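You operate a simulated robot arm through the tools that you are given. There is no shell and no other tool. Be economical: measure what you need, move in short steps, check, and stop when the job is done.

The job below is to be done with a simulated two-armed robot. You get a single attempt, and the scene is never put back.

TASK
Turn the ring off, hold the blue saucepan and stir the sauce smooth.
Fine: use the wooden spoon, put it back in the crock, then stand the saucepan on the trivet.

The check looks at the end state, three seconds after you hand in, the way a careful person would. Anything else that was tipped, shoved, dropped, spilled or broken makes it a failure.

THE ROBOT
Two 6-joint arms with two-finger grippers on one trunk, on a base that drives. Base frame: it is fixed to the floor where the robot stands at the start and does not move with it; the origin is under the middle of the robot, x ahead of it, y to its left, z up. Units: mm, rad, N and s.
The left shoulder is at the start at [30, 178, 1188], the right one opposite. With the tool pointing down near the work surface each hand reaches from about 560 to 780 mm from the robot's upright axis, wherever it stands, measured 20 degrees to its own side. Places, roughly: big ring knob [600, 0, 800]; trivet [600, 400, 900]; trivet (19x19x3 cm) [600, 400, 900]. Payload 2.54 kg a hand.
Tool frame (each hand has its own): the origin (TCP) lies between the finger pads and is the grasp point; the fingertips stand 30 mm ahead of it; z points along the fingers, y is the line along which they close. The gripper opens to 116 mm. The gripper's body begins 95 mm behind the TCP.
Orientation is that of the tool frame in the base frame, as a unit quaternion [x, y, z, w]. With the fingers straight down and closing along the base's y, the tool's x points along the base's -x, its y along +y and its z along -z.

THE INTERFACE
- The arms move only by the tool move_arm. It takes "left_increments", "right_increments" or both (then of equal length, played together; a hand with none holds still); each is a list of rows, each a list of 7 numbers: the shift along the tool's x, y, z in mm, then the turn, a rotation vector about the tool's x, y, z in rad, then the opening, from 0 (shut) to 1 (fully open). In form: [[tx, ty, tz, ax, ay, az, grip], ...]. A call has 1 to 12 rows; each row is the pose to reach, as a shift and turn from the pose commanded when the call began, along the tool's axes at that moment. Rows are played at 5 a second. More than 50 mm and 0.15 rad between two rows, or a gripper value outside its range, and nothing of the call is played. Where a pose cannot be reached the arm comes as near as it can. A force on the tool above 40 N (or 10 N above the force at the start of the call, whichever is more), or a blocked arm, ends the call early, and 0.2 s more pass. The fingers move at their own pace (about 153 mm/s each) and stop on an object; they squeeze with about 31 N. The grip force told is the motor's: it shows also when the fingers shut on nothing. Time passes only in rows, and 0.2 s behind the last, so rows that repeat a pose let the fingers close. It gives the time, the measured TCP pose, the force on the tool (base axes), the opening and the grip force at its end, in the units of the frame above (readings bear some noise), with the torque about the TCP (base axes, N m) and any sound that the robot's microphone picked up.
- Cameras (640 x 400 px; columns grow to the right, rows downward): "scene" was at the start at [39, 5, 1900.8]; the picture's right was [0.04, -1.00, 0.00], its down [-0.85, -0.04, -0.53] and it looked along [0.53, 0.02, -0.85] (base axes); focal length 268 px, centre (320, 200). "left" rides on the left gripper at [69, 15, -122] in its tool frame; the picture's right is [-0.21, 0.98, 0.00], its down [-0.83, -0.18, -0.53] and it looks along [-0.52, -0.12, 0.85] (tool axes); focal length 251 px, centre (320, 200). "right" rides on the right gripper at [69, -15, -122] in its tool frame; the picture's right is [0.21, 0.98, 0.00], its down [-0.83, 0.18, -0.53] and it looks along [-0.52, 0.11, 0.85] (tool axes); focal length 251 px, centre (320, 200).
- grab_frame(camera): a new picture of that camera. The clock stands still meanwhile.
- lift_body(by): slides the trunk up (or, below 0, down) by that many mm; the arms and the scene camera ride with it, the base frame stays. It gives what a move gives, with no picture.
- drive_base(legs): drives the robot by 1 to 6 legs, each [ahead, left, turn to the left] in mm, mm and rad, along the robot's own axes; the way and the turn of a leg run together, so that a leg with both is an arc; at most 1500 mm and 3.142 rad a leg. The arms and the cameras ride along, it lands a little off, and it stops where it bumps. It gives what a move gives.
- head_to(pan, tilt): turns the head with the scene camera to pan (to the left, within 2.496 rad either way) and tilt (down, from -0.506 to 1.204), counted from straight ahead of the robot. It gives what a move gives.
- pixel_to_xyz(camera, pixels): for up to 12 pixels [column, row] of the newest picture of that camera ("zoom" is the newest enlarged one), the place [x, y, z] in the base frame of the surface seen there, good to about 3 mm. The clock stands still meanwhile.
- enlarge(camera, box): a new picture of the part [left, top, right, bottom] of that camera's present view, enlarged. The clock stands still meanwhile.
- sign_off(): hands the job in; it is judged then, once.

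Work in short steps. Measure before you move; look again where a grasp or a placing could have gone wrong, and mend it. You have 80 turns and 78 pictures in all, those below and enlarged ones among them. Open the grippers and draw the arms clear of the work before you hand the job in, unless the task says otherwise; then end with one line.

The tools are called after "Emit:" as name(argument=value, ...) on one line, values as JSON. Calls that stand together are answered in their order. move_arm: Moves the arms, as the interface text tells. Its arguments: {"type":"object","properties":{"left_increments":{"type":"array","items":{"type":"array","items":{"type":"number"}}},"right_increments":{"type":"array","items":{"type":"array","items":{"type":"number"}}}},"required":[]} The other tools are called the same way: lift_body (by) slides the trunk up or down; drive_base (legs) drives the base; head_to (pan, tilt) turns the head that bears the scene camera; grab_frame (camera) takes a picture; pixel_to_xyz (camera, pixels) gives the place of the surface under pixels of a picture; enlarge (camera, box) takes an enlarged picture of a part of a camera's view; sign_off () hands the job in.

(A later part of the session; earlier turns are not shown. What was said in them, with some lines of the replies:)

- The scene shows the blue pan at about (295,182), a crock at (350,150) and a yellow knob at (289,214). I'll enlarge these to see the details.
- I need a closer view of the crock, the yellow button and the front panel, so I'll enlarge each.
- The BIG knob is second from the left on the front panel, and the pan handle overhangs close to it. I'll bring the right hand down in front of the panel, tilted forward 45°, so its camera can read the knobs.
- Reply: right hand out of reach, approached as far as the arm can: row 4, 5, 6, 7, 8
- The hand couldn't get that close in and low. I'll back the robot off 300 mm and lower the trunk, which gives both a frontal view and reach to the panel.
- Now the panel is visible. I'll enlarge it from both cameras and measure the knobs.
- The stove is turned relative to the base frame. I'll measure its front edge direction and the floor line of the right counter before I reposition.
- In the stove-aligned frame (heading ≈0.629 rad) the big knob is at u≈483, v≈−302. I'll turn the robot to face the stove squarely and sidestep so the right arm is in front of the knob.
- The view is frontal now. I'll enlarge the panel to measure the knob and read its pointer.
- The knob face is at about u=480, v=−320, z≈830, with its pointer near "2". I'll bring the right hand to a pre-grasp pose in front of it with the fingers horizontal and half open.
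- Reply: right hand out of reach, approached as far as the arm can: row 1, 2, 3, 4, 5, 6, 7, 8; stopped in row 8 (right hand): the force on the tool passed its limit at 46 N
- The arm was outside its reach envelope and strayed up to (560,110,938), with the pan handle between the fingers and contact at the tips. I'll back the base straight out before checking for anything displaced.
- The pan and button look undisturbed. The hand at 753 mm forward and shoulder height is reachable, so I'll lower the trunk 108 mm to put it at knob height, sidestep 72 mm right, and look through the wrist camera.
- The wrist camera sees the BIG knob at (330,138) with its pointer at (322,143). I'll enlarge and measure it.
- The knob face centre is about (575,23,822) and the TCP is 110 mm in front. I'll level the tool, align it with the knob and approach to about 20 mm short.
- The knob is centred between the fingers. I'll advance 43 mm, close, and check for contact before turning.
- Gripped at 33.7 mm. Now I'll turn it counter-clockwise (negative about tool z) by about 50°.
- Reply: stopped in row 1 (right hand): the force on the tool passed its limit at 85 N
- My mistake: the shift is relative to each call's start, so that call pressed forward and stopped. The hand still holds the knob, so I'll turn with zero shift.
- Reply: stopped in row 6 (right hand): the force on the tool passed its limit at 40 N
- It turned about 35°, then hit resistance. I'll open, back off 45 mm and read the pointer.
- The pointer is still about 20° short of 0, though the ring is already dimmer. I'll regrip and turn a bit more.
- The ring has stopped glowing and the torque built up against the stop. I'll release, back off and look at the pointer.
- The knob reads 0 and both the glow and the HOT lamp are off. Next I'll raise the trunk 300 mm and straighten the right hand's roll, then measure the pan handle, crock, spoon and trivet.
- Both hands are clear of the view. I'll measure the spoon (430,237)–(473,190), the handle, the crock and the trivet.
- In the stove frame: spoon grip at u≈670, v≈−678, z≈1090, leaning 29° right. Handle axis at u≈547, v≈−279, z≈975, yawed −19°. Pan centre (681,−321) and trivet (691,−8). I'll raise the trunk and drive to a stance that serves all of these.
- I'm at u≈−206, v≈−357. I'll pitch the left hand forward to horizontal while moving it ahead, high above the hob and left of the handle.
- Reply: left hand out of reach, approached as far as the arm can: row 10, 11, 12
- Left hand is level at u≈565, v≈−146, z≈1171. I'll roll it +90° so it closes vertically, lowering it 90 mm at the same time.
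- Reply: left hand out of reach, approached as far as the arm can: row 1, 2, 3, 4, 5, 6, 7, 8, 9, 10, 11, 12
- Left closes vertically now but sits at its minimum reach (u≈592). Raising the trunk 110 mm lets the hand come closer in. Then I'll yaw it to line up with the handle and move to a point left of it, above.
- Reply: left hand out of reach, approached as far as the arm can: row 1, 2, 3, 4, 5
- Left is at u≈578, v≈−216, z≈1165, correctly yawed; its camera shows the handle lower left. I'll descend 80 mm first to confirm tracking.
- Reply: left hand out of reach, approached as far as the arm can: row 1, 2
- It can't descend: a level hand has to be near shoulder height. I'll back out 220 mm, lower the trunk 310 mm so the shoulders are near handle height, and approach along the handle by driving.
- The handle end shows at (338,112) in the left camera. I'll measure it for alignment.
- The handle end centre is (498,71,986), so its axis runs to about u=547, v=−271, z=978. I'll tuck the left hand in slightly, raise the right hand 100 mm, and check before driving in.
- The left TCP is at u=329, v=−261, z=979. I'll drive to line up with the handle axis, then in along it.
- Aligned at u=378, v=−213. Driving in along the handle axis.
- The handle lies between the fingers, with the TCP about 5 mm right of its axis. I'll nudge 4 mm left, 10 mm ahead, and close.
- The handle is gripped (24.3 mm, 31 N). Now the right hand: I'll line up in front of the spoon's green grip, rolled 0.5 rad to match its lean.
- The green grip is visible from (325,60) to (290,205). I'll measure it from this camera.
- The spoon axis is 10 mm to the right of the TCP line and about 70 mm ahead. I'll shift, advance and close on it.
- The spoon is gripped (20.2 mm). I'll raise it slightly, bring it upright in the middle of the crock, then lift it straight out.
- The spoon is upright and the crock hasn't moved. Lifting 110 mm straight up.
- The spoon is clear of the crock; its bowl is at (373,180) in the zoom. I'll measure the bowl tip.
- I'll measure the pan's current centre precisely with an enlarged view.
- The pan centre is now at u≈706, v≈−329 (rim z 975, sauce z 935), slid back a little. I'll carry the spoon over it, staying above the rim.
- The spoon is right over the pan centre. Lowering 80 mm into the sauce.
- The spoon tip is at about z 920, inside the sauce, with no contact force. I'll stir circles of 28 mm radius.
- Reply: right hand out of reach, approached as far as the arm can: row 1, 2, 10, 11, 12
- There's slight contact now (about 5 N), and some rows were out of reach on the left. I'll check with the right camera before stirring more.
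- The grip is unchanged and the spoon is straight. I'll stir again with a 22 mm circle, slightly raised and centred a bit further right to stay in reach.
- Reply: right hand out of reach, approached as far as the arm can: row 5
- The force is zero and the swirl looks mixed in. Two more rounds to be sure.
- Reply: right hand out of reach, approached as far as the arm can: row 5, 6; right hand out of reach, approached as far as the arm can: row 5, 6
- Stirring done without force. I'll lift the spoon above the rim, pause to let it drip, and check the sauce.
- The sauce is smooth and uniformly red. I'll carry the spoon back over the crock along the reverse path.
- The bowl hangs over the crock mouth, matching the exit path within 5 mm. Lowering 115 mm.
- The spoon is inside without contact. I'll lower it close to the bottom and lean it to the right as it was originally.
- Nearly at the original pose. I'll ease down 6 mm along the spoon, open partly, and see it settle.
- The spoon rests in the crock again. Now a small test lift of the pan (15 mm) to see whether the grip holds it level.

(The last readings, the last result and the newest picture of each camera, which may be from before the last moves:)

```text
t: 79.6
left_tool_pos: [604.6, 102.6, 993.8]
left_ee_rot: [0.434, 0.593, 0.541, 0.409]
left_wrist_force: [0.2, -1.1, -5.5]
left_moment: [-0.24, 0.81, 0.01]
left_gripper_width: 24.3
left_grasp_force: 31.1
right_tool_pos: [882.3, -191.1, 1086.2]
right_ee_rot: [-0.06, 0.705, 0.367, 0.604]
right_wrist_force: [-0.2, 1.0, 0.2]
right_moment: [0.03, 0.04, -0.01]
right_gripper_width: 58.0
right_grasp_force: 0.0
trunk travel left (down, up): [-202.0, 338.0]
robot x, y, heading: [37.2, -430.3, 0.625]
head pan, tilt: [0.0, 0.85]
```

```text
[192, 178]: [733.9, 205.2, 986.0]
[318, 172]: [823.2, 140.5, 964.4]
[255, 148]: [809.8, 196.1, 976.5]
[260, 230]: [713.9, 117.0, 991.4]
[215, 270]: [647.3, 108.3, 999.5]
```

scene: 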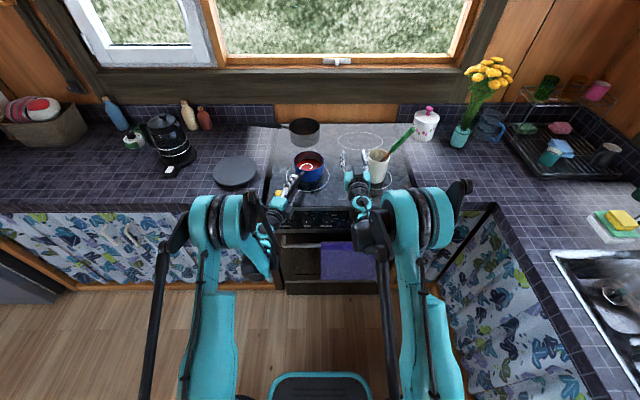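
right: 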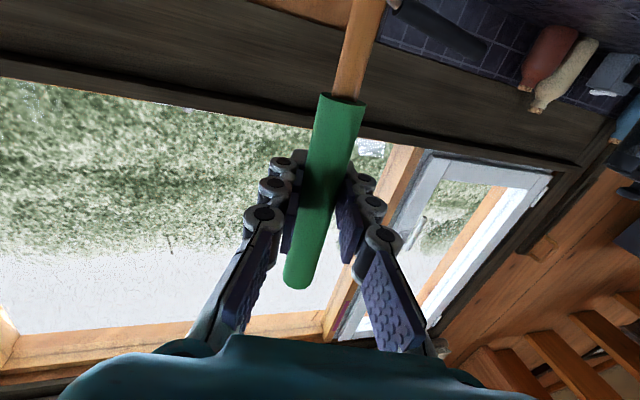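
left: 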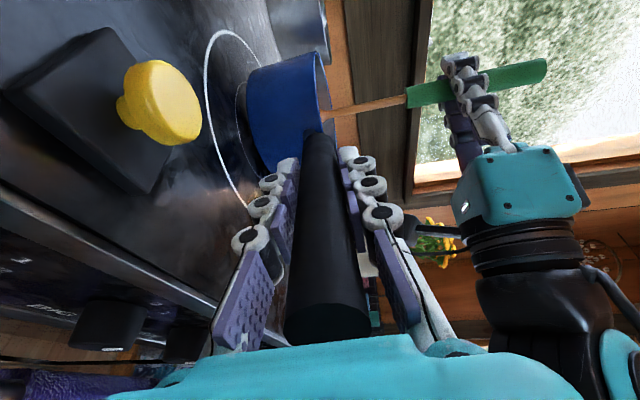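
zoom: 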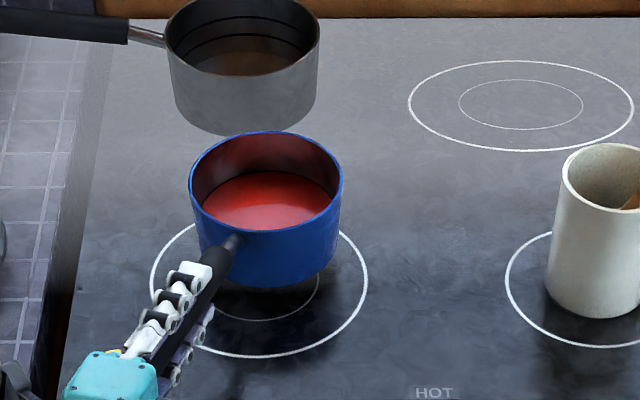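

The pan is held nearly level (rim z 985–991, about 5.5 N). I'll raise the trunk 50 mm to carry everything higher, then drive left in gentle legs toward the trivet.

Emit:
lift_body(by=50)

Emit:
drive_base(legs=[[-15, 0, 0], [0, 80, 0], [0, 80, 0], [0, 80, 0], [0, 80, 0]])

Emit:
grab_frame(camera="scene")

```text
t: 80.5
left_tool_pos: [605.5, 104.0, 1042.6]
left_ee_rot: [0.434, 0.593, 0.542, 0.408]
left_wrist_force: [0.4, 0.1, -6.0]
left_moment: [-0.22, 0.76, -0.02]
left_gripper_width: 24.4
left_grasp_force: 30.9
right_tool_pos: [883.4, -192.7, 1137.0]
right_ee_rot: [-0.06, 0.705, 0.367, 0.604]
right_wrist_force: [0.4, 0.0, -0.1]
right_moment: [0.05, 0.02, -0.01]
right_gripper_width: 58.2
right_grasp_force: 0.1
trunk travel left (down, up): [-252.0, 288.0]
robot x, y, heading: [37.4, -425.4, 0.625]
head pan, tilt: [0.0, 0.85]
```

```text
t: 84.0
left_tool_pos: [405.2, 355.6, 1042.2]
left_ee_rot: [0.432, 0.594, 0.542, 0.409]
left_wrist_force: [-0.4, -0.1, -6.0]
left_moment: [-0.18, 0.77, -0.05]
left_gripper_width: 24.3
left_grasp_force: 31.1
right_tool_pos: [683.6, 61.4, 1137.7]
right_ee_rot: [-0.063, 0.704, 0.368, 0.604]
right_wrist_force: [0.1, 0.3, 1.4]
right_moment: [0.01, 0.03, -0.06]
right_gripper_width: 58.0
right_grasp_force: 0.1
trunk travel left (down, up): [-252.0, 288.0]
robot x, y, heading: [-157.6, -176.3, 0.626]
head pan, tilt: [0.0, 0.85]
```

```text
20 pictures are left
```

scene: 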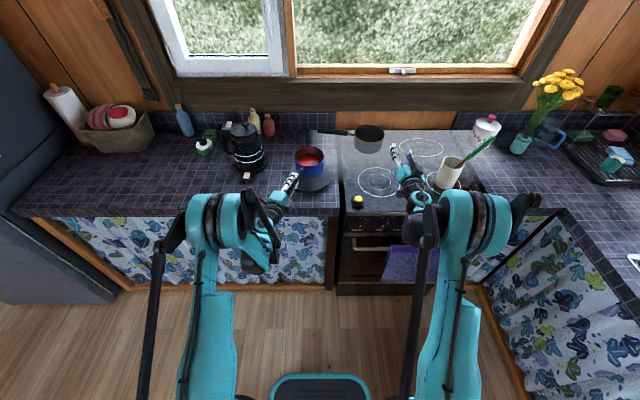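

The pan is above the trivet. I'll measure the pan's position against the trivet before lowering.

Emit:
enlarge(camera="scene", box=[270, 130, 350, 210])

Emit:
pixel_to_xyz(camera="zoom", pixels=[[205, 165], [360, 165], [280, 130], [290, 225], [375, 260], [300, 300], [220, 270], [250, 295], [360, 230]])

```text
5.00 times, centred on (310, 170) of scene
```

zoom: 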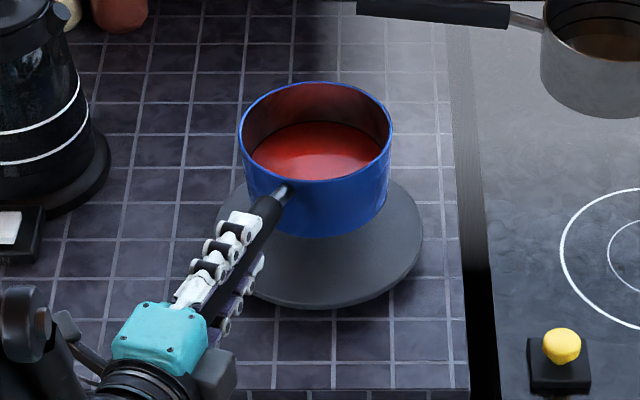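

```text
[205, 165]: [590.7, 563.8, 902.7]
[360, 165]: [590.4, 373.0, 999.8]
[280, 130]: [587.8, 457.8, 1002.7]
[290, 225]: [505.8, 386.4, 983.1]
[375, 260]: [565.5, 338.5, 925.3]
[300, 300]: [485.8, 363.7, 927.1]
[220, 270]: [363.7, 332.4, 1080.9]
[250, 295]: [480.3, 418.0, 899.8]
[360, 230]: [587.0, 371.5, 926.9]
```

Emit:
pixel_to_xyz(camera="zoom", pixels=[[241, 130], [392, 128], [315, 83], [315, 203], [420, 235], [330, 303], [300, 185], [340, 225]])

```text
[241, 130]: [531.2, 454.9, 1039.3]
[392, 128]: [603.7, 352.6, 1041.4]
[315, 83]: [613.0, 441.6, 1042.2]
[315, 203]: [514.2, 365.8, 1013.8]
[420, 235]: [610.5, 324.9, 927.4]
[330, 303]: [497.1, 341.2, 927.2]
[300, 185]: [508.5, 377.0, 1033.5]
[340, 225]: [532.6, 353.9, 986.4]
```

The pan centre (694,−7) is within 3 mm of the trivet centre (692,−9), level, with its bottom about 46 mm above it. I'll lower the trunk 40 mm, then finish with the arm.

Emit:
lift_body(by=-40)

Emit:
move_arm(left_increments=[[0, -2, 0, 0, 0, 0, 0], [0, -4, 0, 0, 0, 0, 0], [0, -5, 0, 0, 0, 0, 0]])

Emit:
enlarge(camera="scene", box=[270, 130, 350, 210])

Emit:
pixel_to_xyz(camera="zoom", pixels=[[242, 145], [390, 142], [315, 98]])

```text
t: 84.8
left_tool_pos: [403.7, 353.4, 1003.9]
left_ee_rot: [0.432, 0.593, 0.543, 0.409]
left_wrist_force: [-1.0, -0.7, -5.0]
left_moment: [-0.2, 0.72, -0.01]
left_gripper_width: 24.4
left_grasp_force: 31.2
right_tool_pos: [683.5, 59.0, 1097.7]
right_ee_rot: [-0.061, 0.704, 0.367, 0.604]
right_wrist_force: [-0.4, 0.3, -0.2]
right_moment: [-0.02, 0.02, 0.03]
right_gripper_width: 58.3
right_grasp_force: 0.1
trunk travel left (down, up): [-212.0, 328.0]
robot x, y, heading: [-157.7, -178.8, 0.623]
head pan, tilt: [0.0, 0.85]
```

```text
t: 85.6
left_tool_pos: [404.1, 355.3, 999.8]
left_ee_rot: [0.433, 0.593, 0.543, 0.408]
left_wrist_force: [-0.3, -0.1, -1.9]
left_moment: [-0.04, 0.38, 0.03]
left_gripper_width: 24.1
left_grasp_force: 31.3
right_tool_pos: [682.7, 59.8, 1098.3]
right_ee_rot: [-0.061, 0.704, 0.367, 0.604]
right_wrist_force: [0.1, -0.8, 0.0]
right_moment: [-0.01, -0.02, -0.01]
right_gripper_width: 58.1
right_grasp_force: 0.1
trunk travel left (down, up): [-212.0, 328.0]
robot x, y, heading: [-157.7, -180.9, 0.627]
head pan, tilt: [0.0, 0.85]
```

```text
5.00 times, centred on (310, 170) of scene
```

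zoom: 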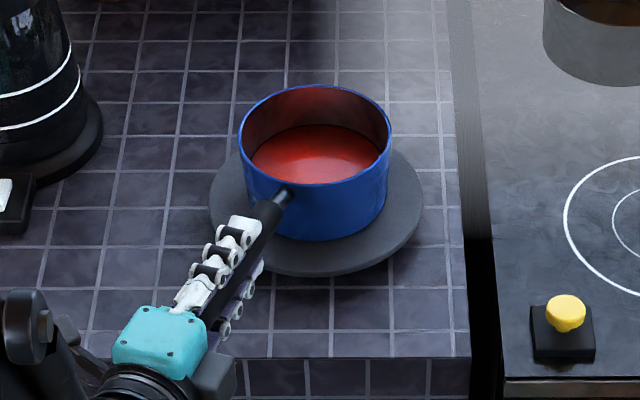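

```text
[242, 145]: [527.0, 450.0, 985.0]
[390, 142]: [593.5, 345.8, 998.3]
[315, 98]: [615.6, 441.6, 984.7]
```

Force dropped to about 1.9 N, so it's touching down. I'll lower 2 mm more, then open gently.

Emit:
move_arm(left_increments=[[0, -1, 0, 0, 0, 0, 0], [0, -2.5, 0, 0, 0, 0, 0], [0, -2.5, 0, 0, 0, 0, 0]])

Emit:
move_arm(left_increments=[[0, 0, 0, 0, 0, 0, 0.25], [0, 0, 0, 0, 0, 0, 0.35], [0, 0, 0, 0, 0, 0, 0.5], [0, 0, 0, 0, 0, 0, 0.5]])

Emit:
grab_frame(camera="left")

Emit:
enlarge(camera="scene", box=[270, 130, 350, 210])

```text
t: 86.4
left_tool_pos: [402.2, 354.8, 996.5]
left_ee_rot: [0.431, 0.593, 0.544, 0.408]
left_wrist_force: [-4.3, -0.7, 7.4]
left_moment: [0.14, -0.44, 0.05]
left_gripper_width: 24.4
left_grasp_force: 31.2
right_tool_pos: [682.0, 57.5, 1097.2]
right_ee_rot: [-0.062, 0.704, 0.368, 0.604]
right_wrist_force: [-1.2, -0.7, 0.2]
right_moment: [0.03, 0.02, 0.0]
right_gripper_width: 58.3
right_grasp_force: 0.1
trunk travel left (down, up): [-212.0, 328.0]
robot x, y, heading: [-163.0, -178.7, 0.629]
head pan, tilt: [0.0, 0.85]
```

```text
t: 87.4
left_tool_pos: [404.1, 354.3, 996.5]
left_ee_rot: [0.431, 0.593, 0.543, 0.409]
left_wrist_force: [-0.5, -0.7, -0.1]
left_moment: [-0.02, 0.0, 0.0]
left_gripper_width: 57.9
left_grasp_force: 0.1
right_tool_pos: [683.1, 59.0, 1096.0]
right_ee_rot: [-0.061, 0.704, 0.367, 0.604]
right_wrist_force: [-0.6, 0.1, 0.5]
right_moment: [0.02, -0.01, 0.03]
right_gripper_width: 58.1
right_grasp_force: 0.0
trunk travel left (down, up): [-212.0, 328.0]
robot x, y, heading: [-159.7, -176.0, 0.619]
head pan, tilt: [0.0, 0.85]
```

```text
17 pictures are left
```

left: 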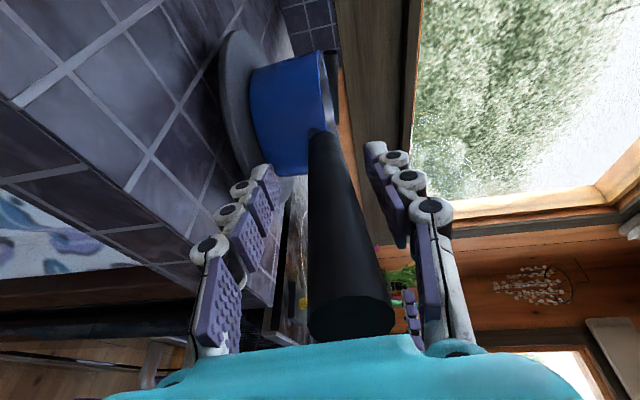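

```text
5.00 times, centred on (310, 170) of scene
```

zoom: 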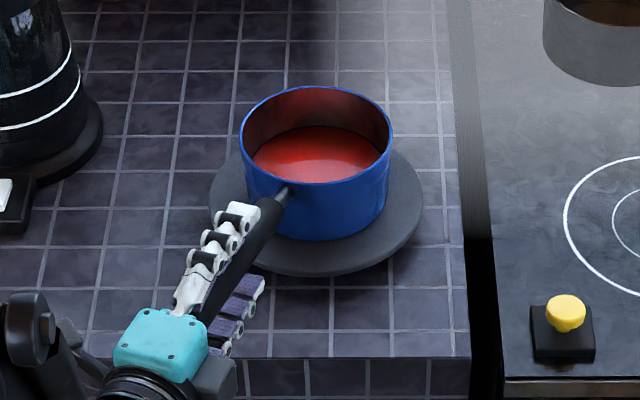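

The pan stands on the trivet and the fingers are open around the handle. I'll withdraw along the handle axis by driving back, then clear completely.

Emit:
drive_base(legs=[[-180, 61, 0], [-250, 0, 0]])

Emit:
grab_frame(camera="scene")

Emit:
enlarge(camera="scene", box=[260, 90, 480, 230])

```text
t: 90.4
left_tool_pos: [18.8, 153.7, 997.7]
left_ee_rot: [0.431, 0.593, 0.543, 0.409]
left_wrist_force: [0.1, 0.4, 1.0]
left_moment: [0.0, -0.01, 0.0]
left_gripper_width: 58.0
left_grasp_force: 0.1
right_tool_pos: [298.5, -141.3, 1097.5]
right_ee_rot: [-0.062, 0.704, 0.368, 0.604]
right_wrist_force: [0.1, 0.5, 0.3]
right_moment: [-0.01, 0.03, 0.01]
right_gripper_width: 58.0
right_grasp_force: 0.0
trunk travel left (down, up): [-212.0, 328.0]
robot x, y, heading: [-544.5, -381.5, 0.629]
head pan, tilt: [0.0, 0.85]
```

```text
15 pictures are left
```

scene: 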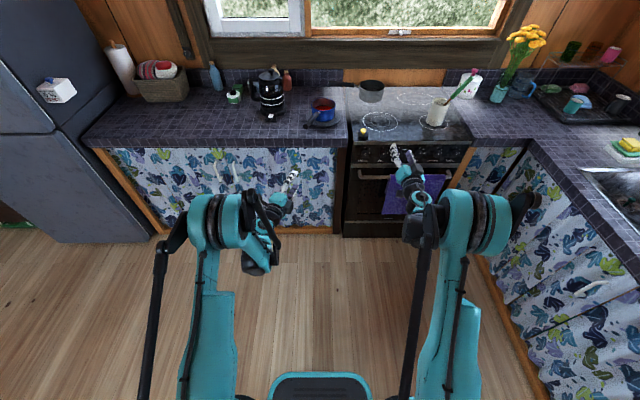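

```text
2.86 times, centred on (370, 160) of scene
```

zoom: 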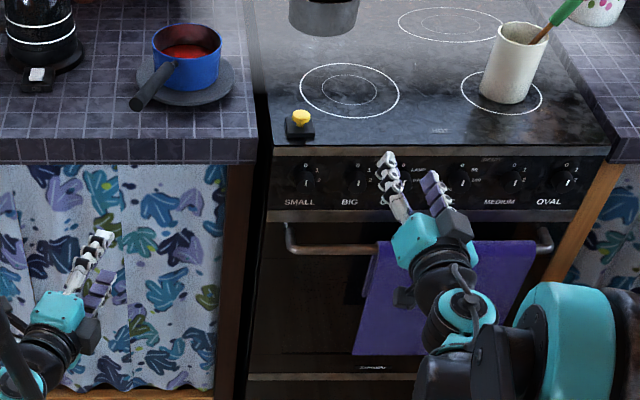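

Everything is in place: knob at 0, spoon in the crock, pan centred on the trivet, and both arms clear. I'll open the grippers fully and take a last close look at the panel and pan.

Emit:
move_arm(left_increments=[[0, 0, 0, 0, 0, 0, 1], [0, 0, 0, 0, 0, 0, 1]], right_increments=[[0, 0, 0, 0, 0, 0, 1], [0, 0, 0, 0, 0, 0, 1]])

Emit:
enlarge(camera="scene", box=[290, 90, 390, 170])

```text
t: 91.0
left_tool_pos: [20.0, 153.9, 996.0]
left_ee_rot: [0.431, 0.594, 0.543, 0.408]
left_wrist_force: [0.0, -0.3, 0.5]
left_moment: [-0.01, -0.02, -0.02]
left_gripper_width: 116.3
left_grasp_force: 0.0
right_tool_pos: [299.7, -142.4, 1096.2]
right_ee_rot: [-0.06, 0.705, 0.367, 0.604]
right_wrist_force: [-0.4, -1.0, 0.1]
right_moment: [0.01, 0.03, -0.03]
right_gripper_width: 115.9
right_grasp_force: 0.1
trunk travel left (down, up): [-212.0, 328.0]
robot x, y, heading: [-547.3, -378.8, 0.624]
head pan, tilt: [0.0, 0.85]
```

```text
5.00 times, centred on (340, 130) of scene
```

zoom: 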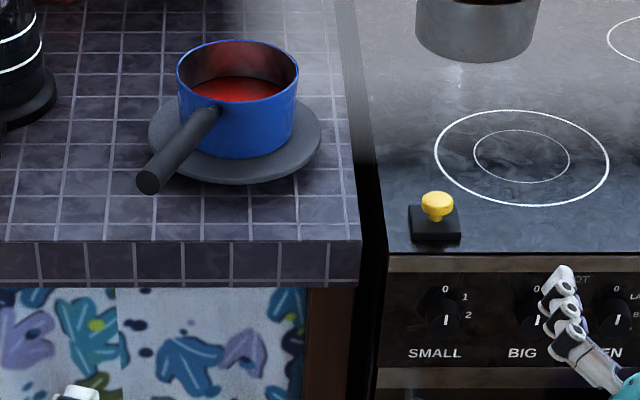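

The pan stands level on the trivet with smooth sauce, the ring is off, and the arms are clear, so I'm handing in.

Emit:
sign_off()

```text
The job is handed in.
```

The big ring is off, the sauce is stirred smooth, the wooden spoon is back in the crock, and the blue saucepan stands on the trivet. Early on, the right hand bumped the pan handle and then pressed against the front panel. Later the pan slid back a few centimetres on the hob while it was being gripped. I saw nothing tipped, spilled or broken.
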